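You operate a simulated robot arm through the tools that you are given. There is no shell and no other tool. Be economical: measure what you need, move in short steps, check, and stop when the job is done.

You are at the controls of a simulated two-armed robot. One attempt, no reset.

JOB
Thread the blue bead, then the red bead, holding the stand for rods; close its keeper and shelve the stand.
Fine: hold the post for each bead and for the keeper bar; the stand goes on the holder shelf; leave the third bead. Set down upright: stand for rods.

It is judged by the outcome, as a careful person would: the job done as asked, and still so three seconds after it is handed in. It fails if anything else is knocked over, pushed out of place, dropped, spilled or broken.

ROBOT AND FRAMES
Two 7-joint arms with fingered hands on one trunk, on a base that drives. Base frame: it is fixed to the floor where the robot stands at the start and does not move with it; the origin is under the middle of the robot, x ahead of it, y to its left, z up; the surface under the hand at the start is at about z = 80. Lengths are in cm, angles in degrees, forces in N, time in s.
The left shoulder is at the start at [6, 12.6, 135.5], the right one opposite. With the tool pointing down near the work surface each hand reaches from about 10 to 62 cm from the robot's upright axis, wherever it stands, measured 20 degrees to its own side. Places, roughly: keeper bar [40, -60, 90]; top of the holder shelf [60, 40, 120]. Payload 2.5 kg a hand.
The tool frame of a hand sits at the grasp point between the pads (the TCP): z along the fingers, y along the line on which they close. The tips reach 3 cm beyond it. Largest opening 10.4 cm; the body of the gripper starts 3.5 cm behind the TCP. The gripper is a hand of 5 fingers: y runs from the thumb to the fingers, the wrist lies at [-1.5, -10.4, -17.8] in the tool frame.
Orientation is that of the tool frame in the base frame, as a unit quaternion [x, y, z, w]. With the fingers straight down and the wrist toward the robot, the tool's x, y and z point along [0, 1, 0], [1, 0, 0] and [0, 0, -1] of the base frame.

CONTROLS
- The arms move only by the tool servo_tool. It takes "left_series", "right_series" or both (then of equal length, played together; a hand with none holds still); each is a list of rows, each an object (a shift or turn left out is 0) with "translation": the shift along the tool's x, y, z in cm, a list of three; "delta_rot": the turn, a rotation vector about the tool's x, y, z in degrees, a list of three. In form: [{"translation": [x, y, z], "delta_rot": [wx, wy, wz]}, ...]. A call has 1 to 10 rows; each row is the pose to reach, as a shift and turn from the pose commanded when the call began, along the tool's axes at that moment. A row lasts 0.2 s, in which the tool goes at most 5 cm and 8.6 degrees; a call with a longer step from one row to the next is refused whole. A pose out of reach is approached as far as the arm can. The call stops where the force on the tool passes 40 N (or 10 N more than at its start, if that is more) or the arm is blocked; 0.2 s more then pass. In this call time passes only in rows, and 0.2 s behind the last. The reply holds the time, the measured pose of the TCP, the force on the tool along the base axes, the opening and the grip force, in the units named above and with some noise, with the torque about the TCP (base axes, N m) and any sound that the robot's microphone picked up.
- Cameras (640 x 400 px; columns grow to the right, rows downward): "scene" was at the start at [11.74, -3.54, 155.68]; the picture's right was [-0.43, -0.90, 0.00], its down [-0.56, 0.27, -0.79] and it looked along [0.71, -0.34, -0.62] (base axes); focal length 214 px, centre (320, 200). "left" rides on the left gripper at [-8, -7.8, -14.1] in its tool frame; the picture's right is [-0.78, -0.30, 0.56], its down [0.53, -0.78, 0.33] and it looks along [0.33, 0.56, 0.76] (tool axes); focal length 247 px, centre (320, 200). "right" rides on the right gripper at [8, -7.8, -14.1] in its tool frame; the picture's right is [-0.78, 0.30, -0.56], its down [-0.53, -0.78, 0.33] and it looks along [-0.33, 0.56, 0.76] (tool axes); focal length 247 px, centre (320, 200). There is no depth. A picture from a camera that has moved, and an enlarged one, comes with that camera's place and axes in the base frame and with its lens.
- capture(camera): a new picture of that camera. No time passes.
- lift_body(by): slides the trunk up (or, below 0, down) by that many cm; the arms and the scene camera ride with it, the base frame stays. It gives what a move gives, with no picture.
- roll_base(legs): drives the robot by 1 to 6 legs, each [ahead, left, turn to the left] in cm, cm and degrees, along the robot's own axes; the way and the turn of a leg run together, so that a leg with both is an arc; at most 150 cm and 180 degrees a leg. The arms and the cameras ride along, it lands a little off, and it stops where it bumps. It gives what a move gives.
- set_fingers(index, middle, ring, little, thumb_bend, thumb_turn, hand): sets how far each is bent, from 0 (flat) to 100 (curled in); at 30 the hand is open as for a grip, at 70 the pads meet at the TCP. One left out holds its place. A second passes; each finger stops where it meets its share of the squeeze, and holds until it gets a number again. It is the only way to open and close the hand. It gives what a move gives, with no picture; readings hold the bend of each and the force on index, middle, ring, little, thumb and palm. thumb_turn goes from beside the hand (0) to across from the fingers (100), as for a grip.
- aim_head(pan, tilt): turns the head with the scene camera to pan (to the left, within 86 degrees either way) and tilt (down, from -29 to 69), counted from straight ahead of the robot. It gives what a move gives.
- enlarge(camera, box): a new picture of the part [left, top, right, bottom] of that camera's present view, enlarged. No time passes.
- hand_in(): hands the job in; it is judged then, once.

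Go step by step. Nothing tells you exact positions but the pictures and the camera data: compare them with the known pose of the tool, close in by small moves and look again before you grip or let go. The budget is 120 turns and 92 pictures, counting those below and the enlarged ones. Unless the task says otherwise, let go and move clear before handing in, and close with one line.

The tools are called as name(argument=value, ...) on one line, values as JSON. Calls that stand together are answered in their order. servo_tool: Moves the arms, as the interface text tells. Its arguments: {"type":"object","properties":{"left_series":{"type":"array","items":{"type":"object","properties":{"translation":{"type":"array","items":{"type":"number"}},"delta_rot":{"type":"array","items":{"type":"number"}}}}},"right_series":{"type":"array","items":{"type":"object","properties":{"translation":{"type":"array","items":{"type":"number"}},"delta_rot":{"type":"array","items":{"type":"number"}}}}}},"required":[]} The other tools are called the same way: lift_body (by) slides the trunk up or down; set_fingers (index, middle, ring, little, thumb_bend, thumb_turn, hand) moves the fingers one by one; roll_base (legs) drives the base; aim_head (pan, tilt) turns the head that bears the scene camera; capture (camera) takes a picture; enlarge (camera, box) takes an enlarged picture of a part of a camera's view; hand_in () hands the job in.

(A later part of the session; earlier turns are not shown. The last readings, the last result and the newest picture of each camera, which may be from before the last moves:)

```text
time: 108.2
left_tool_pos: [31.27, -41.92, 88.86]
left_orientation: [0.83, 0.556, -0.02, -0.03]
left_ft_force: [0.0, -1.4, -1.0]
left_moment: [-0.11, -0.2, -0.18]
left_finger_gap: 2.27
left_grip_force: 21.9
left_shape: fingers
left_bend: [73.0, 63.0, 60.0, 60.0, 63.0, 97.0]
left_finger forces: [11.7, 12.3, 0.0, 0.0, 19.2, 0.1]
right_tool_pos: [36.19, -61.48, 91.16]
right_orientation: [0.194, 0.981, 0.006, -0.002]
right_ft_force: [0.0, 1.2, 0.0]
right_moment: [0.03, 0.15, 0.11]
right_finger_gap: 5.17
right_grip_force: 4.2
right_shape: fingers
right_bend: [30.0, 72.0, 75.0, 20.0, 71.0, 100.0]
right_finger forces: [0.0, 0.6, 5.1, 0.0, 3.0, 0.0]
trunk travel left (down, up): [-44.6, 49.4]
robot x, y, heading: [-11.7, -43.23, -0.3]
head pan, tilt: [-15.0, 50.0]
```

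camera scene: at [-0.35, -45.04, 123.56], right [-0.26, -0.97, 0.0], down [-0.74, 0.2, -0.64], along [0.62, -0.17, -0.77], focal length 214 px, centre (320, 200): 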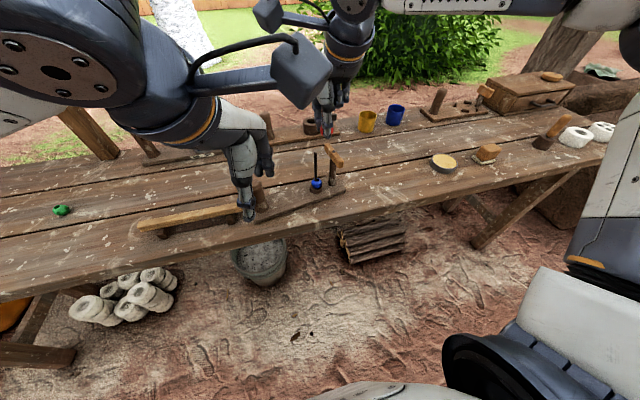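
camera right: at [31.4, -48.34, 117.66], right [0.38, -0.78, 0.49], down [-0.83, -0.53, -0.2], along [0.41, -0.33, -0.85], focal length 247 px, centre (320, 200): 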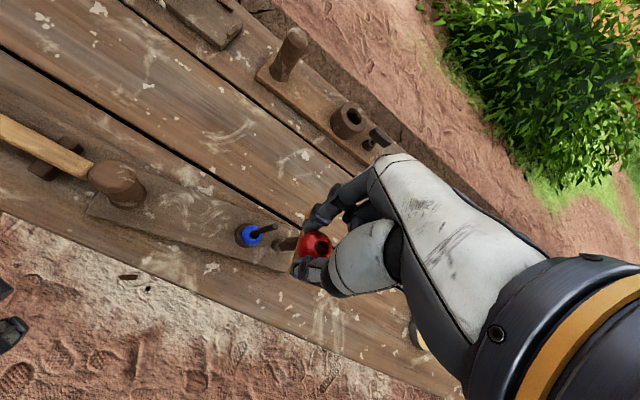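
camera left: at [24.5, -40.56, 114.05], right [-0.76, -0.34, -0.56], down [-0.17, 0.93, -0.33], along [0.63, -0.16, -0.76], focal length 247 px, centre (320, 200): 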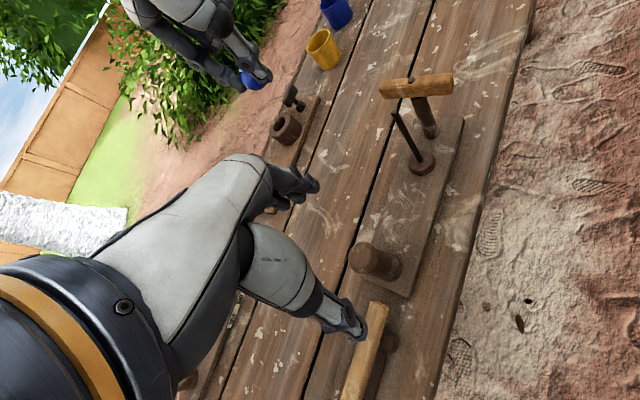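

Now rotating the hand 30° around the pin, carrying the bar with it, in small steps.

servo_tool(right_series=[{"translation": [0.16, 0.03, 0], "delta_rot": [0, 0, 6]}, {"translation": [0.32, 0.07, 0], "delta_rot": [0, 0, 12]}, {"translation": [0.48, 0.13, 0], "delta_rot": [0, 0, 18]}, {"translation": [0.64, 0.19, 0], "delta_rot": [0, 0, 24]}, {"translation": [0.79, 0.26, 0], "delta_rot": [0, 0, 30]}])

```text
time: 109.4
left_tool_pos: [31.16, -41.82, 88.64]
left_orientation: [0.83, 0.556, -0.019, -0.031]
left_ft_force: [-1.6, 7.8, -1.6]
left_moment: [-0.01, -0.19, -0.16]
left_finger_gap: 2.26
left_grip_force: 21.7
left_shape: fingers
left_bend: [73.0, 64.0, 60.0, 60.0, 63.0, 97.0]
left_finger forces: [9.8, 12.4, 0.1, 0.0, 21.3, 0.0]
right_tool_pos: [35.57, -60.96, 91.11]
right_orientation: [0.442, 0.897, 0.004, -0.001]
right_ft_force: [1.6, -7.8, -0.5]
right_moment: [-0.07, 0.12, 0.08]
right_finger_gap: 5.58
right_grip_force: 7.1
right_shape: fingers
right_bend: [30.0, 72.0, 75.0, 20.0, 68.0, 100.0]
right_finger forces: [0.0, 0.9, 6.4, 0.1, 7.1, 0.0]
trunk travel left (down, up): [-44.6, 49.4]
robot x, y, heading: [-11.78, -43.06, -0.1]
head pan, tilt: [-15.0, 50.0]
```

Bar follows with modest forces. Continuing another 36°, easing the sideways push.

servo_tool(right_series=[{"translation": [0.05, -0.05, 0], "delta_rot": [0, 0, 6]}, {"translation": [0.15, -0.03, 0], "delta_rot": [0, 0, 12]}, {"translation": [0.27, 0, 0], "delta_rot": [0, 0, 18]}, {"translation": [0.4, 0.03, 0], "delta_rot": [0, 0, 24]}, {"translation": [0.53, 0.08, 0], "delta_rot": [0, 0, 30]}, {"translation": [0.66, 0.12, 0], "delta_rot": [0, 0, 36]}])

```text
time: 110.8
left_tool_pos: [31.24, -41.85, 88.65]
left_orientation: [0.83, 0.557, -0.019, -0.031]
left_ft_force: [-3.0, 18.1, -2.4]
left_moment: [-0.02, -0.19, -0.25]
left_finger_gap: 2.21
left_grip_force: 19.7
left_shape: fingers
left_bend: [73.0, 64.0, 60.0, 60.0, 62.0, 99.0]
left_finger forces: [6.9, 9.6, 0.1, 0.1, 23.5, 0.0]
right_tool_pos: [35.33, -60.33, 91.04]
right_orientation: [0.697, 0.717, 0.002, -0.002]
right_ft_force: [3.2, -16.7, -0.1]
right_moment: [-0.31, 0.13, 0.32]
right_finger_gap: 5.88
right_grip_force: 13.0
right_shape: fingers
right_bend: [30.0, 72.0, 74.0, 20.0, 66.0, 100.0]
right_finger forces: [0.0, 7.4, 8.2, 0.0, 10.8, 0.1]
trunk travel left (down, up): [-44.6, 49.4]
robot x, y, heading: [-11.56, -43.22, 0.1]
head pan, tilt: [-15.0, 50.0]
```

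I relieve the side push, open the right hand and rise clear to inspect the keeper.

servo_tool(right_series=[{"translation": [-0.4, 0, 0]}, {"translation": [-0.8, 0, 0]}, {"translation": [-0.8, 0, 0]}])

set_fingers(hand="right", index=42, middle=42, ring=42, little=30, thumb_bend=46)

servo_tool(right_series=[{"translation": [0, 0, -4]}, {"translation": [0, 0, -8]}, {"translation": [0, 0, -11]}])

```text
time: 111.6
left_tool_pos: [31.14, -42.06, 88.7]
left_orientation: [0.831, 0.555, -0.02, -0.028]
left_ft_force: [0.3, 3.1, -1.8]
left_moment: [-0.04, -0.23, -0.2]
left_finger_gap: 2.25
left_grip_force: 21.2
left_shape: fingers
left_bend: [73.0, 64.0, 60.0, 60.0, 62.0, 98.0]
left_finger forces: [11.8, 11.2, 0.0, 0.1, 19.3, 0.0]
right_tool_pos: [35.19, -60.91, 91.14]
right_orientation: [0.696, 0.718, 0.005, -0.003]
right_ft_force: [-0.4, -3.8, -0.3]
right_moment: [0.01, 0.22, 0.25]
right_finger_gap: 5.9
right_grip_force: 9.6
right_shape: fingers
right_bend: [30.0, 72.0, 74.0, 20.0, 66.0, 100.0]
right_finger forces: [0.1, 0.8, 7.9, 0.0, 9.7, 0.1]
trunk travel left (down, up): [-44.6, 49.4]
robot x, y, heading: [-12.2, -42.98, -0.3]
head pan, tilt: [-15.0, 50.0]
```

```text
time: 112.6
left_tool_pos: [31.12, -41.97, 88.7]
left_orientation: [0.83, 0.556, -0.021, -0.03]
left_ft_force: [0.0, -0.1, -1.9]
left_moment: [0.02, 0.1, -0.04]
left_finger_gap: 2.18
left_grip_force: 18.3
left_shape: fingers
left_bend: [73.0, 64.0, 60.0, 60.0, 62.0, 96.0]
left_finger forces: [11.3, 8.7, 0.0, 0.0, 16.8, 0.0]
right_tool_pos: [35.2, -61.0, 91.22]
right_orientation: [0.697, 0.717, 0.004, -0.003]
right_ft_force: [0.1, 0.3, 0.3]
right_moment: [-0.01, 0.02, 0.03]
right_finger_gap: 6.76
right_grip_force: 0.0
right_shape: fingers
right_bend: [42.0, 42.0, 42.0, 30.0, 46.0, 98.0]
right_finger forces: [0.0, 0.1, 0.0, 0.1, 0.1, 0.1]
trunk travel left (down, up): [-44.6, 49.4]
robot x, y, heading: [-11.66, -43.4, -0.4]
head pan, tilt: [-15.0, 50.0]
```

```text
time: 113.4
left_tool_pos: [31.21, -41.93, 88.65]
left_orientation: [0.83, 0.556, -0.021, -0.03]
left_ft_force: [-0.2, 0.6, -1.5]
left_moment: [0.02, 0.03, -0.04]
left_finger_gap: 2.15
left_grip_force: 18.2
left_shape: fingers
left_bend: [73.0, 64.0, 60.0, 60.0, 62.0, 96.0]
left_finger forces: [10.8, 8.5, 0.1, 0.0, 17.0, 0.0]
right_tool_pos: [35.24, -61.22, 102.28]
right_orientation: [0.696, 0.718, 0.004, -0.005]
right_ft_force: [-0.4, -0.2, 0.8]
right_moment: [0.0, 0.0, 0.0]
right_finger_gap: 6.74
right_grip_force: 0.0
right_shape: fingers
right_bend: [42.0, 42.0, 42.0, 30.0, 46.0, 98.0]
right_finger forces: [0.0, 0.0, 0.0, 0.1, 0.0, 0.1]
trunk travel left (down, up): [-44.6, 49.4]
robot x, y, heading: [-11.55, -43.34, -0.4]
head pan, tilt: [-15.0, 50.0]
```

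Inspecting the keeper.

enlarge(camera="right", box=[100, 150, 380, 340])

```text
2.11 times, centred on (240, 245) of right
camera zoom: at [27.1, -53.54, 116.43], right [0.32, -0.77, 0.55], down [-0.76, -0.55, -0.34], along [0.57, -0.31, -0.76], focal length 520 px, centre (488, 105)
```

zoom: 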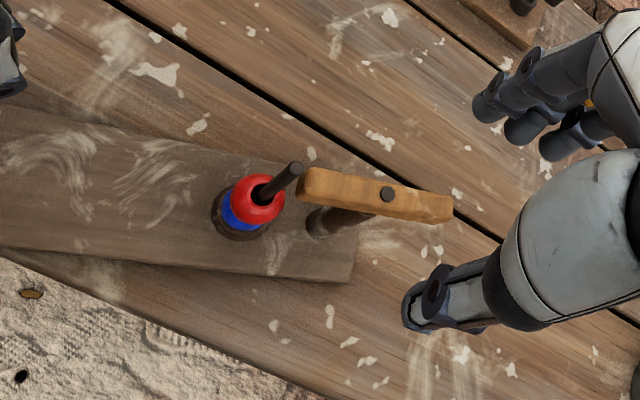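

The keeper bar now lies along the board, its end over the beads at the spindle: closed. Next I want both hands on the stand (post and keeper post) squarely in front of the robot, so I release the post gently and rise, then reposition the base.

set_fingers(hand="left", index=46, middle=46, ring=46, little=46, thumb_bend=46)

servo_tool(left_series=[{"translation": [0, -0.28, -4]}, {"translation": [0, -0.56, -8]}, {"translation": [0, -0.9, -12.5]}], right_series=[{"translation": [0, 0, -0.5]}, {"translation": [0, 0, -1]}, {"translation": [0, 0, -1]}])

```text
time: 114.4
left_tool_pos: [31.25, -41.98, 88.69]
left_orientation: [0.83, 0.556, -0.02, -0.03]
left_ft_force: [-0.4, 0.1, -0.5]
left_moment: [-0.02, 0.02, 0.0]
left_finger_gap: 6.21
left_grip_force: 0.0
left_shape: fingers
left_bend: [46.0, 46.0, 46.0, 46.0, 46.0, 97.0]
left_finger forces: [0.1, 0.1, 0.1, 0.0, 0.0, 0.0]
right_tool_pos: [35.32, -61.19, 102.2]
right_orientation: [0.696, 0.718, 0.004, -0.002]
right_ft_force: [-0.6, -0.2, -0.1]
right_moment: [-0.04, -0.02, -0.03]
right_finger_gap: 6.72
right_grip_force: 0.1
right_shape: fingers
right_bend: [42.0, 42.0, 42.0, 30.0, 46.0, 98.0]
right_finger forces: [0.0, 0.0, 0.0, 0.0, 0.0, 0.0]
trunk travel left (down, up): [-44.6, 49.4]
robot x, y, heading: [-11.7, -43.2, -0.4]
head pan, tilt: [-15.0, 50.0]
```

```text
time: 115.2
left_tool_pos: [30.93, -42.16, 101.22]
left_orientation: [0.83, 0.556, -0.021, -0.03]
left_ft_force: [0.6, -0.1, -0.2]
left_moment: [0.0, 0.01, 0.04]
left_finger_gap: 6.24
left_grip_force: 0.0
left_shape: fingers
left_bend: [46.0, 46.0, 46.0, 46.0, 46.0, 97.0]
left_finger forces: [0.1, 0.0, 0.0, 0.0, 0.0, 0.0]
right_tool_pos: [35.26, -61.31, 103.13]
right_orientation: [0.697, 0.717, 0.004, -0.003]
right_ft_force: [0.8, -0.4, -0.4]
right_moment: [-0.02, -0.01, 0.03]
right_finger_gap: 6.76
right_grip_force: 0.0
right_shape: fingers
right_bend: [42.0, 42.0, 42.0, 30.0, 46.0, 98.0]
right_finger forces: [0.0, 0.0, 0.1, 0.1, 0.0, 0.1]
trunk travel left (down, up): [-44.6, 49.4]
robot x, y, heading: [-11.57, -43.19, -0.2]
head pan, tilt: [-15.0, 50.0]
```

roll_base(legs=[[0, -22, 0], [2, 0, 18.3]])

```text
time: 117.9
left_tool_pos: [30.25, -49.94, 101.21]
left_orientation: [0.73, 0.683, -0.025, -0.027]
left_ft_force: [0.3, -0.1, -0.3]
left_moment: [0.0, 0.02, 0.01]
left_finger_gap: 6.2
left_grip_force: 0.1
left_shape: fingers
left_bend: [46.0, 46.0, 46.0, 46.0, 46.0, 97.0]
left_finger forces: [0.0, 0.0, 0.0, 0.0, 0.0, 0.0]
right_tool_pos: [40.4, -66.88, 103.08]
right_orientation: [0.572, 0.82, 0.005, -0.004]
right_ft_force: [0.8, 0.2, -0.8]
right_moment: [0.01, -0.03, -0.02]
right_finger_gap: 6.79
right_grip_force: 0.1
right_shape: fingers
right_bend: [42.0, 42.0, 42.0, 30.0, 46.0, 98.0]
right_finger forces: [0.1, 0.0, 0.0, 0.0, 0.0, 0.1]
trunk travel left (down, up): [-44.6, 49.4]
robot x, y, heading: [-10.26, -64.87, 18.3]
head pan, tilt: [-15.0, 50.0]
```

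Base is placed: facing square to the board. Moving both hands above post and keeper post.

servo_tool(left_series=[{"translation": [4, 0.2, 0]}, {"translation": [7.99, 0.41, 0]}, {"translation": [7.99, 0.7, 4]}, {"translation": [7.99, 0.7, 4]}], right_series=[{"translation": [3.73, -0.46, 0]}, {"translation": [7.46, -0.93, 0]}, {"translation": [7.46, -0.93, 4]}, {"translation": [7.46, -0.93, 4]}])

```text
time: 118.9
left_tool_pos: [31.16, -41.96, 97.16]
left_orientation: [0.729, 0.683, -0.025, -0.025]
left_ft_force: [-0.7, 0.5, 0.4]
left_moment: [0.01, -0.01, 0.01]
left_finger_gap: 6.23
left_grip_force: 0.0
left_shape: fingers
left_bend: [46.0, 46.0, 46.0, 46.0, 46.0, 97.0]
left_finger forces: [0.1, 0.1, 0.0, 0.0, 0.1, 0.1]
right_tool_pos: [36.91, -59.98, 99.1]
right_orientation: [0.571, 0.821, 0.003, -0.004]
right_ft_force: [-0.7, 0.3, -0.7]
right_moment: [0.0, 0.01, -0.01]
right_finger_gap: 6.77
right_grip_force: 0.0
right_shape: fingers
right_bend: [42.0, 42.0, 42.0, 30.0, 46.0, 98.0]
right_finger forces: [0.0, 0.0, 0.1, 0.0, 0.0, 0.0]
trunk travel left (down, up): [-44.6, 49.4]
robot x, y, heading: [-10.02, -64.63, 18.4]
head pan, tilt: [-15.0, 50.0]
```

Both on target. Lowering both around their posts.

servo_tool(left_series=[{"translation": [0, 0.2, 2.8]}, {"translation": [0, 0.4, 5.6]}, {"translation": [0, 0.63, 8.5]}, {"translation": [0, 0.63, 8.5]}], right_series=[{"translation": [0, 0, 2.7]}, {"translation": [0, 0, 5.4]}, {"translation": [0, 0, 8.1]}, {"translation": [0, 0, 8.1]}])

capture(camera="scene")

```text
time: 119.9
left_tool_pos: [31.23, -42.05, 88.61]
left_orientation: [0.73, 0.683, -0.025, -0.026]
left_ft_force: [-0.6, 0.2, 0.1]
left_moment: [0.04, 0.01, -0.01]
left_finger_gap: 6.19
left_grip_force: 0.1
left_shape: fingers
left_bend: [46.0, 46.0, 46.0, 46.0, 46.0, 97.0]
left_finger forces: [0.0, 0.1, 0.0, 0.0, 0.0, 0.1]
right_tool_pos: [37.19, -60.07, 91.13]
right_orientation: [0.572, 0.82, 0.004, -0.004]
right_ft_force: [-0.3, 0.7, -0.2]
right_moment: [0.01, 0.0, 0.0]
right_finger_gap: 6.73
right_grip_force: 0.1
right_shape: fingers
right_bend: [42.0, 42.0, 42.0, 30.0, 46.0, 98.0]
right_finger forces: [0.1, 0.1, 0.0, 0.0, 0.0, 0.0]
trunk travel left (down, up): [-44.6, 49.4]
robot x, y, heading: [-9.81, -64.82, 18.4]
head pan, tilt: [-15.0, 50.0]
```

```text
refused: no pictures are left
```

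Both free. Closing the left hand on the post first.

set_fingers(hand="left", index=78, middle=78, ring=60, little=60, thumb_bend=78)

set_fingers(hand="right", index=76, middle=76, thumb_bend=76)

```text
time: 120.9
left_tool_pos: [31.34, -42.09, 88.56]
left_orientation: [0.73, 0.682, -0.024, -0.026]
left_ft_force: [0.4, -0.3, 0.4]
left_moment: [0.01, -0.01, 0.01]
left_finger_gap: 0.0
left_grip_force: 0.1
left_shape: fingers
left_bend: [76.0, 78.0, 60.0, 60.0, 73.0, 96.0]
left_finger forces: [0.0, 0.1, 0.1, 0.0, 0.1, 0.0]
right_tool_pos: [36.99, -60.01, 91.15]
right_orientation: [0.571, 0.821, 0.004, -0.004]
right_ft_force: [0.8, 0.5, -0.3]
right_moment: [0.03, 0.01, 0.0]
right_finger_gap: 6.75
right_grip_force: 0.0
right_shape: fingers
right_bend: [42.0, 42.0, 42.0, 30.0, 46.0, 98.0]
right_finger forces: [0.0, 0.1, 0.0, 0.0, 0.1, 0.0]
trunk travel left (down, up): [-44.6, 49.4]
robot x, y, heading: [-10.03, -64.66, 18.5]
head pan, tilt: [-15.0, 50.0]
```

```text
time: 121.9
left_tool_pos: [31.25, -42.18, 88.6]
left_orientation: [0.73, 0.683, -0.025, -0.025]
left_ft_force: [0.3, -0.1, 0.1]
left_moment: [-0.01, -0.03, 0.02]
left_finger_gap: 0.0
left_grip_force: 0.0
left_shape: fingers
left_bend: [76.0, 78.0, 60.0, 60.0, 73.0, 96.0]
left_finger forces: [0.0, 0.0, 0.0, 0.0, 0.1, 0.0]
right_tool_pos: [36.98, -60.02, 91.18]
right_orientation: [0.571, 0.821, 0.004, -0.004]
right_ft_force: [0.8, 1.2, -1.5]
right_moment: [-0.02, -0.01, 0.01]
right_finger_gap: 0.01
right_grip_force: 1.0
right_shape: fingers
right_bend: [74.0, 76.0, 42.0, 30.0, 73.0, 100.0]
right_finger forces: [0.0, 2.2, 0.1, 0.0, 0.1, 0.0]
trunk travel left (down, up): [-44.6, 49.4]
robot x, y, heading: [-10.08, -64.84, 18.6]
head pan, tilt: [-15.0, 50.0]
```

Left hand closed on nothing; the right may have the bar. With no pictures left, I probe by touch: a small lift of the right hand to see whether it carries load.

servo_tool(right_series=[{"translation": [0, 0, -0.4]}, {"translation": [0, 0, -0.8]}, {"translation": [0, 0, -0.8]}])

```text
time: 122.7
left_tool_pos: [31.29, -42.09, 88.58]
left_orientation: [0.73, 0.683, -0.024, -0.027]
left_ft_force: [-0.7, 1.0, 0.5]
left_moment: [0.01, 0.0, -0.01]
left_finger_gap: 0.0
left_grip_force: 0.0
left_shape: fingers
left_bend: [76.0, 78.0, 60.0, 60.0, 73.0, 96.0]
left_finger forces: [0.1, 0.0, 0.0, 0.0, 0.0, 0.0]
right_tool_pos: [37.06, -60.15, 92.04]
right_orientation: [0.571, 0.821, 0.003, -0.004]
right_ft_force: [-0.9, 0.8, -1.7]
right_moment: [0.0, 0.01, 0.01]
right_finger_gap: 0.02
right_grip_force: 0.3
right_shape: fingers
right_bend: [74.0, 76.0, 42.0, 30.0, 73.0, 100.0]
right_finger forces: [0.0, 1.6, 0.0, 0.1, 0.1, 0.0]
trunk travel left (down, up): [-44.6, 49.4]
robot x, y, heading: [-9.9, -64.82, 18.4]
head pan, tilt: [-15.0, 50.0]
```

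The right middle finger carries about 1.5 N, so the keeper bar is in the right hand. I set it back down and probe sideways with the left hand for the post.

servo_tool(right_series=[{"translation": [0, 0, 0.4]}, {"translation": [0, 0, 0.8]}, {"translation": [0, 0, 0.8]}, {"translation": [0, 0, 0.8]}], left_series=[{"translation": [0, 0, 0]}, {"translation": [-0.5, 0, 0]}, {"translation": [-1.0, 0, 0]}, {"translation": [-1.5, 0, 0]}])

```text
time: 123.7
left_tool_pos: [31.13, -43.46, 88.73]
left_orientation: [0.729, 0.683, -0.024, -0.026]
left_ft_force: [-0.2, 0.2, 0.6]
left_moment: [-0.02, 0.02, 0.0]
left_finger_gap: 0.02
left_grip_force: 0.0
left_shape: fingers
left_bend: [76.0, 78.0, 60.0, 60.0, 73.0, 96.0]
left_finger forces: [0.0, 0.0, 0.1, 0.0, 0.1, 0.0]
right_tool_pos: [37.02, -60.05, 90.95]
right_orientation: [0.572, 0.82, 0.005, -0.004]
right_ft_force: [0.5, -0.3, -0.8]
right_moment: [-0.02, -0.01, 0.02]
right_finger_gap: 0.02
right_grip_force: 0.3
right_shape: fingers
right_bend: [74.0, 76.0, 42.0, 30.0, 73.0, 100.0]
right_finger forces: [0.2, 1.1, 0.0, 0.0, 0.1, 0.0]
trunk travel left (down, up): [-44.6, 49.4]
robot x, y, heading: [-9.71, -64.74, 18.7]
head pan, tilt: [-15.0, 50.0]
```

Nothing on that side. Probing the other way.

servo_tool(left_series=[{"translation": [1.0, 0, 0]}, {"translation": [2.0, 0, 0]}, {"translation": [2.7, 0, 0]}, {"translation": [3.4, 0, 0]}, {"translation": [3.4, 0, 0]}])

```text
time: 124.9
left_tool_pos: [31.34, -40.11, 88.64]
left_orientation: [0.73, 0.683, -0.023, -0.026]
left_ft_force: [0.0, -0.3, -1.0]
left_moment: [0.01, 0.03, 0.02]
left_finger_gap: 0.0
left_grip_force: 0.2
left_shape: fingers
left_bend: [76.0, 78.0, 60.0, 60.0, 73.0, 96.0]
left_finger forces: [0.0, 0.0, 0.0, 0.1, 0.6, 0.1]
right_tool_pos: [37.02, -59.98, 91.1]
right_orientation: [0.571, 0.821, 0.004, -0.004]
right_ft_force: [0.2, 0.1, -0.6]
right_moment: [-0.04, -0.01, 0.02]
right_finger_gap: 0.02
right_grip_force: 0.1
right_shape: fingers
right_bend: [74.0, 76.0, 42.0, 30.0, 73.0, 100.0]
right_finger forces: [0.0, 0.5, 0.0, 0.1, 0.0, 0.0]
trunk travel left (down, up): [-44.6, 49.4]
robot x, y, heading: [-10.25, -64.51, 18.1]
head pan, tilt: [-15.0, 50.0]
```

A faint thumb contact. I probe 1 cm toward the robot.

servo_tool(left_series=[{"translation": [0, -0.5, 0]}, {"translation": [0, -1.0, 0]}, {"translation": [0, -1.0, 0]}])

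```text
time: 125.7
left_tool_pos: [30.42, -40.14, 88.75]
left_orientation: [0.73, 0.683, -0.024, -0.027]
left_ft_force: [1.4, -1.1, 0.4]
left_moment: [-0.01, 0.04, 0.01]
left_finger_gap: 0.01
left_grip_force: 0.2
left_shape: fingers
left_bend: [76.0, 78.0, 60.0, 60.0, 73.0, 96.0]
left_finger forces: [0.0, 0.0, 0.1, 0.0, 0.5, 0.0]
right_tool_pos: [37.06, -59.91, 91.05]
right_orientation: [0.571, 0.821, 0.004, -0.003]
right_ft_force: [-0.4, 0.8, -0.9]
right_moment: [-0.01, 0.01, -0.01]
right_finger_gap: 0.01
right_grip_force: 0.3
right_shape: fingers
right_bend: [74.0, 76.0, 42.0, 30.0, 73.0, 100.0]
right_finger forces: [0.2, 0.1, 0.0, 0.0, 0.1, 0.0]
trunk travel left (down, up): [-44.6, 49.4]
robot x, y, heading: [-10.05, -64.51, 18.5]
head pan, tilt: [-15.0, 50.0]
```

The post seems to be just beyond the thumb, around (28.6,-38.4). I lift the left hand clear, then reshape: index, middle and thumb wide, ring and little curled away from the pale bar.

servo_tool(left_series=[{"translation": [0, 0.6, 0]}, {"translation": [0, 0.4, -3.5]}, {"translation": [0, 0.2, -7]}, {"translation": [0, 0, -10]}])

set_fingers(hand="left", index=38, middle=38, ring=100, little=100, thumb_bend=38)

```text
time: 126.7
left_tool_pos: [31.1, -40.39, 98.66]
left_orientation: [0.73, 0.683, -0.025, -0.025]
left_ft_force: [-0.4, 0.0, -0.2]
left_moment: [-0.01, 0.0, -0.03]
left_finger_gap: 0.0
left_grip_force: 0.1
left_shape: fingers
left_bend: [76.0, 78.0, 60.0, 60.0, 73.0, 96.0]
left_finger forces: [0.0, 0.0, 0.0, 0.0, 0.0, 0.0]
right_tool_pos: [37.0, -59.94, 91.07]
right_orientation: [0.571, 0.821, 0.003, -0.003]
right_ft_force: [-0.8, 0.6, -0.3]
right_moment: [0.02, 0.04, 0.0]
right_finger_gap: 0.0
right_grip_force: 0.2
right_shape: fingers
right_bend: [74.0, 76.0, 42.0, 30.0, 73.0, 100.0]
right_finger forces: [0.2, 0.0, 0.1, 0.0, 0.0, 0.0]
trunk travel left (down, up): [-44.6, 49.4]
robot x, y, heading: [-9.92, -64.55, 18.3]
head pan, tilt: [-15.0, 50.0]
```

```text
time: 127.7
left_tool_pos: [31.08, -40.29, 98.54]
left_orientation: [0.73, 0.682, -0.024, -0.026]
left_ft_force: [-0.3, 0.1, 0.2]
left_moment: [-0.01, 0.01, -0.01]
left_finger_gap: 8.27
left_grip_force: 0.1
left_shape: fingers
left_bend: [38.0, 38.0, 100.0, 100.0, 38.0, 97.0]
left_finger forces: [0.1, 0.1, 0.0, 0.0, 0.0, 0.0]
right_tool_pos: [36.97, -59.97, 91.1]
right_orientation: [0.572, 0.82, 0.004, -0.004]
right_ft_force: [0.0, -0.2, -1.4]
right_moment: [0.0, 0.01, 0.03]
right_finger_gap: 0.0
right_grip_force: 0.1
right_shape: fingers
right_bend: [74.0, 76.0, 42.0, 30.0, 73.0, 100.0]
right_finger forces: [0.2, 0.0, 0.1, 0.0, 0.0, 0.0]
trunk travel left (down, up): [-44.6, 49.4]
robot x, y, heading: [-9.58, -64.84, 18.6]
head pan, tilt: [-15.0, 50.0]
```

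servo_tool(left_series=[{"translation": [1.59, -2.5, 0]}, {"translation": [1.59, -2.3, 2.5]}, {"translation": [1.59, -2.15, 5]}, {"translation": [1.59, -1.97, 7.4]}, {"translation": [1.59, -1.97, 7.4]}])

```text
time: 128.9
left_tool_pos: [28.69, -38.49, 91.56]
left_orientation: [0.73, 0.683, -0.025, -0.027]
left_ft_force: [0.5, 0.1, -0.5]
left_moment: [0.01, -0.01, 0.02]
left_finger_gap: 8.26
left_grip_force: 0.0
left_shape: fingers
left_bend: [38.0, 38.0, 100.0, 100.0, 38.0, 97.0]
left_finger forces: [0.0, 0.0, 0.0, 0.0, 0.0, 0.0]
right_tool_pos: [37.02, -59.99, 91.06]
right_orientation: [0.571, 0.821, 0.004, -0.004]
right_ft_force: [0.7, 0.0, -1.0]
right_moment: [-0.02, -0.02, -0.02]
right_finger_gap: 0.0
right_grip_force: 0.2
right_shape: fingers
right_bend: [74.0, 76.0, 42.0, 30.0, 73.0, 100.0]
right_finger forces: [0.1, 0.1, 0.0, 0.0, 0.0, 0.0]
trunk travel left (down, up): [-44.6, 49.4]
robot x, y, heading: [-9.93, -64.78, 18.4]
head pan, tilt: [-15.0, 50.0]
```

Free descent. Closing index, middle and thumb to feel for the post.

set_fingers(hand="left", index=75, middle=75, thumb_bend=75)

```text
time: 129.9
left_tool_pos: [28.67, -38.43, 91.43]
left_orientation: [0.729, 0.683, -0.024, -0.026]
left_ft_force: [-0.2, -1.3, -0.2]
left_moment: [0.02, 0.01, -0.08]
left_finger_gap: 2.24
left_grip_force: 17.8
left_shape: fingers
left_bend: [73.0, 72.0, 100.0, 100.0, 60.0, 96.0]
left_finger forces: [10.0, 9.7, 0.0, 0.1, 16.5, 0.1]
right_tool_pos: [37.02, -60.08, 91.13]
right_orientation: [0.571, 0.821, 0.004, -0.003]
right_ft_force: [0.1, 0.9, -0.6]
right_moment: [0.01, -0.02, -0.01]
right_finger_gap: 0.0
right_grip_force: 0.2
right_shape: fingers
right_bend: [74.0, 76.0, 42.0, 30.0, 73.0, 100.0]
right_finger forces: [0.1, 0.0, 0.0, 0.0, 0.0, 0.1]
trunk travel left (down, up): [-44.6, 49.4]
robot x, y, heading: [-9.78, -64.41, 18.3]
head pan, tilt: [-15.0, 50.0]
```

Found the post: held with 18 N. I re-grip it a little lower, and slide the right hand's open slot 3.8 cm along the bar to the keeper post and close there.

set_fingers(hand="right", index=46, middle=46, ring=46, thumb_bend=46)

servo_tool(right_series=[{"translation": [1.3, 0, 0]}, {"translation": [2.5, 0.1, 0]}, {"translation": [3.7, 0.2, 0]}, {"translation": [3.7, 0.2, 0]}])

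set_fingers(hand="right", index=75, middle=75, thumb_bend=75)

```text
time: 130.9
left_tool_pos: [28.64, -38.3, 91.52]
left_orientation: [0.73, 0.683, -0.025, -0.026]
left_ft_force: [0.4, -0.4, 0.8]
left_moment: [0.06, 0.08, -0.09]
left_finger_gap: 2.27
left_grip_force: 17.8
left_shape: fingers
left_bend: [73.0, 72.0, 100.0, 100.0, 60.0, 96.0]
left_finger forces: [9.9, 9.4, 0.0, 0.0, 16.1, 0.1]
right_tool_pos: [37.03, -59.92, 91.09]
right_orientation: [0.571, 0.821, 0.004, -0.004]
right_ft_force: [-0.9, -0.4, 0.7]
right_moment: [0.02, 0.02, -0.02]
right_finger_gap: 6.2
right_grip_force: 0.0
right_shape: fingers
right_bend: [46.0, 46.0, 46.0, 30.0, 46.0, 98.0]
right_finger forces: [0.0, 0.0, 0.1, 0.0, 0.0, 0.0]
trunk travel left (down, up): [-44.6, 49.4]
robot x, y, heading: [-10.33, -64.73, 18.5]
head pan, tilt: [-15.0, 50.0]
```

```text
time: 131.9
left_tool_pos: [28.62, -38.5, 91.47]
left_orientation: [0.73, 0.683, -0.025, -0.026]
left_ft_force: [-1.1, 0.0, -0.2]
left_moment: [0.04, 0.05, -0.06]
left_finger_gap: 2.27
left_grip_force: 17.7
left_shape: fingers
left_bend: [73.0, 72.0, 100.0, 100.0, 60.0, 96.0]
left_finger forces: [9.8, 9.4, 0.1, 0.0, 16.0, 0.0]
right_tool_pos: [35.82, -56.24, 91.16]
right_orientation: [0.571, 0.821, 0.003, -0.004]
right_ft_force: [-0.1, 0.7, 0.1]
right_moment: [-0.01, 0.01, 0.02]
right_finger_gap: 6.23
right_grip_force: 0.1
right_shape: fingers
right_bend: [46.0, 46.0, 46.0, 30.0, 46.0, 98.0]
right_finger forces: [0.0, 0.1, 0.0, 0.0, 0.0, 0.1]
trunk travel left (down, up): [-44.6, 49.4]
robot x, y, heading: [-10.12, -64.41, 18.6]
head pan, tilt: [-15.0, 50.0]
```

```text
time: 132.9
left_tool_pos: [28.67, -38.37, 91.48]
left_orientation: [0.73, 0.683, -0.025, -0.025]
left_ft_force: [-0.9, 2.4, -1.7]
left_moment: [0.1, -0.03, -0.1]
left_finger_gap: 2.26
left_grip_force: 18.4
left_shape: fingers
left_bend: [73.0, 73.0, 100.0, 100.0, 60.0, 96.0]
left_finger forces: [9.0, 10.8, 0.0, 0.0, 17.0, 0.0]
right_tool_pos: [35.84, -56.35, 91.06]
right_orientation: [0.571, 0.821, 0.003, -0.003]
right_ft_force: [1.8, -3.2, -0.1]
right_moment: [-0.12, 0.07, 0.02]
right_finger_gap: 0.88
right_grip_force: 14.5
right_shape: fingers
right_bend: [73.0, 73.0, 46.0, 30.0, 66.0, 99.0]
right_finger forces: [7.8, 9.3, 0.0, 0.1, 11.5, 0.0]
trunk travel left (down, up): [-44.6, 49.4]
robot x, y, heading: [-9.62, -64.84, 18.3]
head pan, tilt: [-15.0, 50.0]
```

Both hands hold the stand now (18 N at the post, 14 N at the keeper post). Test lift of 2 cm with the trunk.

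lift_body(by=2)

```text
time: 133.6
left_tool_pos: [28.73, -38.39, 93.45]
left_orientation: [0.73, 0.683, -0.025, -0.026]
left_ft_force: [-1.8, 3.7, -1.3]
left_moment: [0.09, -0.05, -0.09]
left_finger_gap: 2.24
left_grip_force: 18.0
left_shape: fingers
left_bend: [73.0, 73.0, 100.0, 100.0, 60.0, 96.0]
left_finger forces: [8.7, 10.9, 0.0, 0.1, 17.0, 0.0]
right_tool_pos: [36.05, -56.31, 93.03]
right_orientation: [0.572, 0.82, 0.004, -0.004]
right_ft_force: [1.5, -3.6, -1.2]
right_moment: [-0.13, 0.07, 0.02]
right_finger_gap: 0.88
right_grip_force: 14.5
right_shape: fingers
right_bend: [73.0, 73.0, 46.0, 30.0, 66.0, 99.0]
right_finger forces: [7.9, 9.8, 0.0, 0.0, 11.3, 0.1]
trunk travel left (down, up): [-46.6, 47.4]
robot x, y, heading: [-10.01, -64.81, 18.2]
head pan, tilt: [-15.0, 50.0]
```

The stand lifts with both hands sharing its weight evenly. Raising it 44 cm to clear the shelf level.

lift_body(by=44)

```text
refused: 44 is not a number from -40 to 40
```

lift_body(by=40)

lift_body(by=4)

```text
time: 137.4
left_tool_pos: [28.65, -38.37, 133.39]
left_orientation: [0.73, 0.683, -0.023, -0.026]
left_ft_force: [-1.6, 3.9, -1.6]
left_moment: [0.15, -0.04, -0.05]
left_finger_gap: 2.23
left_grip_force: 17.7
left_shape: fingers
left_bend: [73.0, 73.0, 100.0, 100.0, 60.0, 96.0]
left_finger forces: [8.6, 10.9, 0.0, 0.0, 17.1, 0.0]
right_tool_pos: [35.88, -56.19, 133.17]
right_orientation: [0.571, 0.821, 0.003, -0.003]
right_ft_force: [2.3, -4.8, -1.6]
right_moment: [-0.13, 0.01, -0.01]
right_finger_gap: 0.92
right_grip_force: 15.0
right_shape: fingers
right_bend: [73.0, 73.0, 46.0, 30.0, 66.0, 99.0]
right_finger forces: [7.6, 10.9, 0.1, 0.0, 11.3, 0.0]
trunk travel left (down, up): [-86.6, 7.4]
robot x, y, heading: [-9.83, -64.82, 18.6]
head pan, tilt: [-15.0, 50.0]
```

```text
time: 138.2
left_tool_pos: [28.7, -38.39, 137.37]
left_orientation: [0.73, 0.683, -0.024, -0.026]
left_ft_force: [-1.3, 4.7, -1.3]
left_moment: [0.17, 0.02, -0.06]
left_finger_gap: 2.26
left_grip_force: 19.1
left_shape: fingers
left_bend: [73.0, 73.0, 100.0, 100.0, 60.0, 96.0]
left_finger forces: [8.6, 11.0, 0.1, 0.0, 17.0, 0.1]
right_tool_pos: [35.82, -56.31, 137.07]
right_orientation: [0.571, 0.821, 0.004, -0.004]
right_ft_force: [1.6, -4.4, -1.0]
right_moment: [-0.15, 0.06, -0.01]
right_finger_gap: 0.9
right_grip_force: 14.7
right_shape: fingers
right_bend: [73.0, 73.0, 46.0, 30.0, 66.0, 99.0]
right_finger forces: [7.7, 10.7, 0.1, 0.0, 11.3, 0.1]
trunk travel left (down, up): [-90.6, 3.4]
robot x, y, heading: [-9.97, -64.45, 18.2]
head pan, tilt: [-15.0, 50.0]
```

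Carried up to about z 126 at its base. Turning back to face straight ahead.

roll_base(legs=[[-2, 0, 0], [0, 0, -18.4]])

```text
time: 140.1
left_tool_pos: [33.21, -52.58, 137.43]
left_orientation: [0.829, 0.557, -0.02, -0.03]
left_ft_force: [-1.3, 4.7, -0.6]
left_moment: [0.17, -0.05, -0.11]
left_finger_gap: 2.2
left_grip_force: 17.7
left_shape: fingers
left_bend: [73.0, 73.0, 100.0, 100.0, 60.0, 96.0]
left_finger forces: [8.5, 10.8, 0.0, 0.1, 17.0, 0.1]
right_tool_pos: [34.32, -71.79, 137.22]
right_orientation: [0.696, 0.718, 0.004, -0.003]
right_ft_force: [-0.1, -4.4, -2.0]
right_moment: [-0.11, 0.06, -0.01]
right_finger_gap: 0.89
right_grip_force: 14.6
right_shape: fingers
right_bend: [73.0, 73.0, 46.0, 30.0, 66.0, 99.0]
right_finger forces: [7.8, 10.5, 0.0, 0.1, 11.2, 0.1]
trunk travel left (down, up): [-90.6, 3.4]
robot x, y, heading: [-11.91, -65.45, -0.1]
head pan, tilt: [-15.0, 50.0]
```

The stand is now nearly parallel to the shelf (3° yaw). Driving left 83 cm, well in front of the shelf.

roll_base(legs=[[0, 82.7, 0]])

```text
time: 144.4
left_tool_pos: [33.08, 29.33, 137.45]
left_orientation: [0.83, 0.557, -0.02, -0.029]
left_ft_force: [-1.2, 2.4, -1.2]
left_moment: [0.05, -0.04, -0.12]
left_finger_gap: 2.23
left_grip_force: 18.2
left_shape: fingers
left_bend: [73.0, 73.0, 100.0, 100.0, 60.0, 96.0]
left_finger forces: [9.0, 10.8, 0.0, 0.0, 17.0, 0.1]
right_tool_pos: [34.32, 10.07, 137.09]
right_orientation: [0.696, 0.718, 0.004, -0.002]
right_ft_force: [0.1, -3.9, -1.7]
right_moment: [-0.07, 0.05, 0.01]
right_finger_gap: 0.89
right_grip_force: 15.1
right_shape: fingers
right_bend: [73.0, 73.0, 46.0, 30.0, 66.0, 99.0]
right_finger forces: [8.1, 9.4, 0.0, 0.0, 11.4, 0.1]
trunk travel left (down, up): [-90.6, 3.4]
robot x, y, heading: [-11.42, 16.7, -0.0]
head pan, tilt: [-15.0, 50.0]
```

Next forward to the shelf front, staying above its level, with a small shift left.

roll_base(legs=[[0, 2.8, 0], [14, 0, 0]])

```text
time: 146.2
left_tool_pos: [47.03, 32.1, 137.54]
left_orientation: [0.83, 0.557, -0.019, -0.03]
left_ft_force: [-0.9, 0.6, -1.6]
left_moment: [0.07, -0.08, -0.1]
left_finger_gap: 2.25
left_grip_force: 18.7
left_shape: fingers
left_bend: [73.0, 73.0, 100.0, 100.0, 60.0, 96.0]
left_finger forces: [9.3, 10.5, 0.1, 0.1, 16.9, 0.1]
right_tool_pos: [48.28, 12.96, 137.09]
right_orientation: [0.696, 0.718, 0.004, -0.003]
right_ft_force: [0.2, -1.9, -1.6]
right_moment: [-0.03, 0.06, 0.02]
right_finger_gap: 0.91
right_grip_force: 13.4
right_shape: fingers
right_bend: [73.0, 73.0, 46.0, 30.0, 66.0, 99.0]
right_finger forces: [8.1, 8.0, 0.0, 0.0, 11.4, 0.0]
trunk travel left (down, up): [-90.6, 3.4]
robot x, y, heading: [2.22, 19.82, 0.1]
head pan, tilt: [-15.0, 50.0]
```

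Over the bench in front of the shelf. Extending both arms together 6.4 cm, then checking.

servo_tool(left_series=[{"translation": [0.61, 1.48, -0.11]}, {"translation": [1.22, 2.96, -0.21]}, {"translation": [1.83, 4.43, -0.32]}, {"translation": [2.44, 5.91, -0.43]}, {"translation": [2.44, 5.91, -0.43]}], right_series=[{"translation": [-0.05, 1.6, 0]}, {"translation": [-0.1, 3.2, 0]}, {"translation": [-0.15, 4.8, 0]}, {"translation": [-0.2, 6.4, 0]}, {"translation": [-0.2, 6.4, 0]}])

```text
time: 147.4
left_tool_pos: [53.53, 32.1, 137.54]
left_orientation: [0.831, 0.555, -0.021, -0.029]
left_ft_force: [0.2, -17.4, -1.0]
left_moment: [-0.41, -0.04, -0.14]
left_finger_gap: 2.29
left_grip_force: 20.3
left_shape: fingers
left_bend: [73.0, 73.0, 100.0, 100.0, 61.0, 95.0]
left_finger forces: [16.1, 9.7, 0.0, 0.0, 15.0, 0.0]
right_tool_pos: [53.9, 11.9, 137.53]
right_orientation: [0.693, 0.721, 0.007, -0.005]
right_ft_force: [0.7, 17.9, -1.4]
right_moment: [0.33, 0.04, 0.08]
right_finger_gap: 0.97
right_grip_force: 13.0
right_shape: fingers
right_bend: [73.0, 74.0, 46.0, 30.0, 68.0, 98.0]
right_finger forces: [13.4, 2.0, 0.1, 0.0, 10.7, 0.0]
right hand out of reach, approached as far as the arm can: row 3, 4, 5
trunk travel left (down, up): [-90.6, 3.4]
robot x, y, heading: [2.65, 19.66, -0.3]
head pan, tilt: [-15.0, 50.0]
```

The right arm is near its reach here, causing tension between the hands. I pull both back 3 cm and raise both 15 cm relative to the shoulders, where reach is longer.

servo_tool(left_series=[{"translation": [-0.57, -1.4, 0.1]}, {"translation": [-1.14, -2.77, 0.2]}, {"translation": [-1.14, -3.0, -3.5]}, {"translation": [-1.14, -3.27, -7.3]}, {"translation": [-1.14, -3.55, -11.2]}, {"translation": [-1.14, -3.82, -14.8]}, {"translation": [-1.14, -3.82, -14.8]}], right_series=[{"translation": [0.05, -1.5, 0]}, {"translation": [0.1, -3, 0]}, {"translation": [0.1, -3, -3.7]}, {"translation": [0.1, -3, -7.5]}, {"translation": [0.1, -3, -11.4]}, {"translation": [0.1, -3, -15]}, {"translation": [0.1, -3, -15]}])

```text
time: 149.0
left_tool_pos: [50.63, 32.26, 152.54]
left_orientation: [0.829, 0.557, -0.02, -0.029]
left_ft_force: [-0.1, -11.6, -1.1]
left_moment: [-0.26, -0.1, -0.01]
left_finger_gap: 2.46
left_grip_force: 17.8
left_shape: fingers
left_bend: [73.0, 73.0, 100.0, 100.0, 64.0, 93.0]
left_finger forces: [12.4, 8.9, 0.0, 0.0, 15.4, 0.0]
right_tool_pos: [50.97, 11.41, 152.47]
right_orientation: [0.696, 0.718, 0.004, -0.003]
right_ft_force: [-0.6, 10.6, -1.0]
right_moment: [0.28, 0.11, 0.06]
right_finger_gap: 1.0
right_grip_force: 12.9
right_shape: fingers
right_bend: [73.0, 75.0, 46.0, 30.0, 68.0, 98.0]
right_finger forces: [12.1, 3.8, 0.1, 0.0, 10.3, 0.0]
trunk travel left (down, up): [-90.6, 3.4]
robot x, y, heading: [2.06, 19.3, -0.1]
head pan, tilt: [-15.0, 50.0]
```

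Relieving the tension by bringing the right hand 1.4 cm inward, then lowering the trunk 15 cm.

servo_tool(right_series=[{"translation": [0.5, 0.3, 0]}, {"translation": [1.0, 0.6, 0]}, {"translation": [1.4, 0.8, 0]}, {"translation": [1.4, 0.8, 0]}])

lift_body(by=-15)

```text
time: 150.0
left_tool_pos: [50.75, 32.28, 152.54]
left_orientation: [0.829, 0.558, -0.021, -0.031]
left_ft_force: [0.3, -1.6, -2.3]
left_moment: [-0.04, -0.06, 0.04]
left_finger_gap: 2.45
left_grip_force: 22.1
left_shape: fingers
left_bend: [73.0, 73.0, 100.0, 100.0, 64.0, 93.0]
left_finger forces: [11.5, 15.2, 0.0, 0.1, 16.6, 0.0]
right_tool_pos: [51.25, 11.58, 152.51]
right_orientation: [0.697, 0.717, 0.004, -0.003]
right_ft_force: [-0.7, 1.2, -1.1]
right_moment: [0.12, 0.06, 0.05]
right_finger_gap: 0.97
right_grip_force: 14.8
right_shape: fingers
right_bend: [73.0, 75.0, 46.0, 30.0, 68.0, 98.0]
right_finger forces: [11.0, 9.3, 0.0, 0.0, 10.2, 0.1]
right hand out of reach, approached as far as the arm can: row 1, 2, 3, 4
trunk travel left (down, up): [-90.6, 3.4]
robot x, y, heading: [2.5, 19.76, -0.1]
head pan, tilt: [-15.0, 50.0]
```

```text
time: 151.8
left_tool_pos: [50.67, 32.22, 137.56]
left_orientation: [0.83, 0.557, -0.021, -0.03]
left_ft_force: [0.3, 3.8, -1.8]
left_moment: [0.05, -0.11, -0.01]
left_finger_gap: 2.49
left_grip_force: 23.7
left_shape: fingers
left_bend: [73.0, 73.0, 100.0, 100.0, 63.0, 93.0]
left_finger forces: [11.1, 19.3, 0.1, 0.0, 17.3, 0.0]
right_tool_pos: [51.31, 11.66, 137.48]
right_orientation: [0.696, 0.718, 0.005, -0.003]
right_ft_force: [-0.4, -4.5, -0.3]
right_moment: [0.02, 0.05, 0.03]
right_finger_gap: 0.99
right_grip_force: 17.1
right_shape: fingers
right_bend: [73.0, 75.0, 46.0, 30.0, 68.0, 98.0]
right_finger forces: [10.6, 13.5, 0.0, 0.1, 9.8, 0.0]
trunk travel left (down, up): [-75.6, 18.4]
robot x, y, heading: [2.17, 19.37, -0.1]
head pan, tilt: [-15.0, 50.0]
```

The limit is on the inward side, so I shift both hands 6 cm to the right (and 3 cm forward) relative to the robot, then drive the base 6 cm left to compensate.

servo_tool(left_series=[{"translation": [-0.87, 1.01, -0.07]}, {"translation": [-1.75, 2.03, -0.15]}, {"translation": [-2.62, 3.04, -0.22]}, {"translation": [-3.5, 4.06, -0.3]}, {"translation": [-4.37, 5.07, -0.37]}, {"translation": [-4.37, 5.07, -0.37]}], right_series=[{"translation": [-1.22, 0.56, 0]}, {"translation": [-2.44, 1.12, 0]}, {"translation": [-3.65, 1.69, 0]}, {"translation": [-4.87, 2.25, 0]}, {"translation": [-6.09, 2.81, 0]}, {"translation": [-6.09, 2.81, 0]}])

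roll_base(legs=[[0, 6, 0]])

```text
time: 153.2
left_tool_pos: [53.83, 26.22, 137.59]
left_orientation: [0.829, 0.557, -0.02, -0.03]
left_ft_force: [0.6, 2.9, -1.7]
left_moment: [0.06, -0.05, -0.02]
left_finger_gap: 2.47
left_grip_force: 23.2
left_shape: fingers
left_bend: [73.0, 73.0, 100.0, 100.0, 63.0, 93.0]
left_finger forces: [10.5, 18.2, 0.0, 0.0, 17.5, 0.0]
right_tool_pos: [54.25, 5.62, 137.39]
right_orientation: [0.696, 0.718, 0.004, -0.002]
right_ft_force: [0.1, -3.5, -0.9]
right_moment: [0.07, 0.06, 0.03]
right_finger_gap: 0.96
right_grip_force: 16.7
right_shape: fingers
right_bend: [73.0, 75.0, 46.0, 30.0, 68.0, 98.0]
right_finger forces: [11.0, 13.3, 0.0, 0.0, 9.9, 0.0]
trunk travel left (down, up): [-75.6, 18.4]
robot x, y, heading: [2.06, 19.68, 0.3]
head pan, tilt: [-15.0, 50.0]
```

```text
time: 154.1
left_tool_pos: [53.71, 32.3, 137.67]
left_orientation: [0.829, 0.558, -0.02, -0.029]
left_ft_force: [0.2, 1.9, -0.8]
left_moment: [0.07, -0.05, 0.01]
left_finger_gap: 2.44
left_grip_force: 22.8
left_shape: fingers
left_bend: [73.0, 73.0, 100.0, 100.0, 63.0, 93.0]
left_finger forces: [10.7, 17.2, 0.1, 0.1, 17.4, 0.1]
right_tool_pos: [54.27, 11.63, 137.4]
right_orientation: [0.696, 0.718, 0.004, -0.004]
right_ft_force: [-0.3, -2.2, -1.5]
right_moment: [0.06, 0.06, 0.06]
right_finger_gap: 0.98
right_grip_force: 16.3
right_shape: fingers
right_bend: [73.0, 75.0, 46.0, 30.0, 68.0, 98.0]
right_finger forces: [11.1, 12.6, 0.0, 0.0, 10.1, 0.0]
trunk travel left (down, up): [-75.6, 18.4]
robot x, y, heading: [2.24, 25.02, 0.1]
head pan, tilt: [-15.0, 50.0]
```

Smooth. Now extending both 6.5 cm over the shelf.

servo_tool(left_series=[{"translation": [0.5, 1.2, -0.09]}, {"translation": [1.0, 2.4, -0.18]}, {"translation": [1.5, 3.6, -0.26]}, {"translation": [2.0, 4.8, -0.35]}, {"translation": [2.48, 6.0, -0.44]}, {"translation": [2.48, 6.0, -0.44]}], right_series=[{"translation": [-0.04, 1.3, 0]}, {"translation": [-0.08, 2.6, 0]}, {"translation": [-0.12, 3.9, 0]}, {"translation": [-0.16, 5.2, 0]}, {"translation": [-0.2, 6.5, 0]}, {"translation": [-0.2, 6.5, 0]}])

```text
time: 155.5
left_tool_pos: [60.12, 32.2, 137.6]
left_orientation: [0.83, 0.557, -0.018, -0.03]
left_ft_force: [-1.5, 3.0, -1.7]
left_moment: [0.1, -0.03, -0.09]
left_finger_gap: 2.43
left_grip_force: 22.3
left_shape: fingers
left_bend: [73.0, 73.0, 100.0, 100.0, 63.0, 93.0]
left_finger forces: [10.3, 17.2, 0.0, 0.1, 17.3, 0.0]
right_tool_pos: [58.93, 11.58, 137.34]
right_orientation: [0.697, 0.717, 0.004, -0.004]
right_ft_force: [1.0, -3.0, -0.4]
right_moment: [0.01, 0.02, -0.05]
right_finger_gap: 0.94
right_grip_force: 16.2
right_shape: fingers
right_bend: [73.0, 75.0, 46.0, 30.0, 69.0, 98.0]
right_finger forces: [11.0, 11.1, 0.0, 0.0, 10.3, 0.0]
right hand out of reach, approached as far as the arm can: row 4, 5, 6
trunk travel left (down, up): [-75.6, 18.4]
robot x, y, heading: [2.44, 25.43, 0.1]
head pan, tilt: [-15.0, 50.0]
```

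Right hand at its limit but the stand's middle is now at x≈59.5, over the shelf. Lowering gently with the trunk: 4.5 cm first.

lift_body(by=-4.5)

```text
time: 156.4
left_tool_pos: [60.26, 32.31, 133.11]
left_orientation: [0.829, 0.558, -0.021, -0.029]
left_ft_force: [0.1, 2.8, -2.2]
left_moment: [0.1, -0.03, -0.1]
left_finger_gap: 2.48
left_grip_force: 22.7
left_shape: fingers
left_bend: [73.0, 73.0, 100.0, 100.0, 63.0, 93.0]
left_finger forces: [10.4, 17.6, 0.0, 0.0, 17.2, 0.0]
right_tool_pos: [58.86, 11.66, 132.83]
right_orientation: [0.696, 0.718, 0.004, -0.004]
right_ft_force: [-0.2, -3.1, -0.6]
right_moment: [0.04, 0.01, -0.04]
right_finger_gap: 0.95
right_grip_force: 16.5
right_shape: fingers
right_bend: [73.0, 75.0, 46.0, 30.0, 69.0, 98.0]
right_finger forces: [10.9, 11.5, 0.0, 0.0, 10.2, 0.0]
trunk travel left (down, up): [-71.1, 22.9]
robot x, y, heading: [2.13, 24.95, 0.1]
head pan, tilt: [-15.0, 50.0]
```

lift_body(by=-1)

lift_body(by=-0.7)

```text
time: 157.0
left_tool_pos: [60.2, 32.06, 132.05]
left_orientation: [0.829, 0.558, -0.02, -0.031]
left_ft_force: [-0.7, 3.1, -1.7]
left_moment: [0.09, 0.0, -0.13]
left_finger_gap: 2.47
left_grip_force: 22.2
left_shape: fingers
left_bend: [73.0, 73.0, 100.0, 100.0, 63.0, 93.0]
left_finger forces: [10.4, 17.4, 0.0, 0.0, 17.3, 0.0]
right_tool_pos: [58.91, 11.57, 131.84]
right_orientation: [0.696, 0.718, 0.004, -0.002]
right_ft_force: [0.1, -3.3, -1.1]
right_moment: [0.03, 0.03, -0.04]
right_finger_gap: 0.96
right_grip_force: 16.0
right_shape: fingers
right_bend: [73.0, 75.0, 46.0, 30.0, 69.0, 98.0]
right_finger forces: [10.9, 11.4, 0.0, 0.0, 10.2, 0.1]
trunk travel left (down, up): [-70.1, 23.9]
robot x, y, heading: [2.34, 25.44, -0.0]
head pan, tilt: [-15.0, 50.0]
```

```text
time: 157.5
left_tool_pos: [60.19, 32.32, 131.51]
left_orientation: [0.83, 0.557, -0.02, -0.03]
left_ft_force: [-1.0, 3.2, -2.0]
left_moment: [0.08, -0.02, -0.12]
left_finger_gap: 2.47
left_grip_force: 23.4
left_shape: fingers
left_bend: [73.0, 73.0, 100.0, 100.0, 63.0, 93.0]
left_finger forces: [10.3, 17.7, 0.0, 0.0, 17.4, 0.0]
right_tool_pos: [58.86, 11.63, 131.07]
right_orientation: [0.696, 0.718, 0.004, -0.003]
right_ft_force: [0.3, -3.0, -2.0]
right_moment: [0.04, 0.02, -0.03]
right_finger_gap: 0.96
right_grip_force: 16.1
right_shape: fingers
right_bend: [73.0, 75.0, 46.0, 30.0, 69.0, 98.0]
right_finger forces: [10.9, 11.5, 0.0, 0.0, 10.2, 0.1]
trunk travel left (down, up): [-69.4, 24.6]
robot x, y, heading: [2.03, 25.21, -0.1]
head pan, tilt: [-15.0, 50.0]
```

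No clear contact yet at the expected height; a few more small steps.

lift_body(by=-0.7)

lift_body(by=-0.7)

lift_body(by=-0.7)

```text
time: 158.1
left_tool_pos: [60.18, 32.15, 131.14]
left_orientation: [0.829, 0.558, -0.019, -0.026]
left_ft_force: [5.1, 4.4, 11.9]
left_moment: [0.08, 0.0, -0.11]
left_finger_gap: 2.43
left_grip_force: 24.0
left_shape: fingers
left_bend: [73.0, 74.0, 100.0, 100.0, 63.0, 93.0]
left_finger forces: [11.3, 20.8, 0.0, 0.0, 16.2, 0.1]
right_tool_pos: [58.81, 11.6, 130.59]
right_orientation: [0.697, 0.718, 0.006, -0.002]
right_ft_force: [1.8, -4.9, 7.4]
right_moment: [0.02, 0.01, -0.03]
right_finger_gap: 0.95
right_grip_force: 17.4
right_shape: fingers
right_bend: [73.0, 75.0, 46.0, 30.0, 69.0, 98.0]
right_finger forces: [12.0, 12.5, 0.0, 0.0, 11.0, 0.0]
trunk travel left (down, up): [-68.7, 25.3]
robot x, y, heading: [2.63, 25.57, 0.1]
head pan, tilt: [-15.0, 50.0]
```

```text
time: 158.7
left_tool_pos: [60.08, 32.34, 130.8]
left_orientation: [0.829, 0.558, -0.014, -0.023]
left_ft_force: [14.3, 5.2, 30.9]
left_moment: [0.02, -0.25, -0.07]
left_finger_gap: 2.42
left_grip_force: 27.5
left_shape: fingers
left_bend: [74.0, 74.0, 100.0, 100.0, 65.0, 94.0]
left_finger forces: [15.5, 24.5, 0.1, 0.1, 15.3, 0.0]
right_tool_pos: [58.83, 11.56, 130.37]
right_orientation: [0.697, 0.717, 0.011, 0.001]
right_ft_force: [8.4, -6.4, 26.2]
right_moment: [0.02, -0.18, -0.04]
right_finger_gap: 0.88
right_grip_force: 20.0
right_shape: fingers
right_bend: [73.0, 76.0, 46.0, 30.0, 71.0, 98.0]
right_finger forces: [15.4, 13.5, 0.1, 0.0, 11.2, 0.0]
trunk travel left (down, up): [-68.0, 26.0]
robot x, y, heading: [2.3, 25.57, 0.0]
head pan, tilt: [-15.0, 50.0]
```

```text
time: 159.2
left_tool_pos: [60.06, 32.29, 129.93]
left_orientation: [0.829, 0.559, -0.015, -0.025]
left_ft_force: [12.8, 8.5, 28.6]
left_moment: [0.05, -0.22, -0.06]
left_finger_gap: 2.52
left_grip_force: 27.5
left_shape: fingers
left_bend: [74.0, 75.0, 100.0, 100.0, 65.0, 93.0]
left_finger forces: [15.3, 23.2, 0.0, 0.0, 17.0, 0.1]
right_tool_pos: [58.69, 11.66, 129.66]
right_orientation: [0.697, 0.717, 0.009, 0.002]
right_ft_force: [8.1, -7.6, 27.9]
right_moment: [0.06, -0.22, -0.01]
right_finger_gap: 0.89
right_grip_force: 21.8
right_shape: fingers
right_bend: [74.0, 76.0, 46.0, 30.0, 71.0, 98.0]
right_finger forces: [15.5, 17.1, 0.0, 0.1, 10.7, 0.0]
trunk travel left (down, up): [-67.3, 26.7]
robot x, y, heading: [2.55, 25.4, 0.1]
head pan, tilt: [-15.0, 50.0]
```

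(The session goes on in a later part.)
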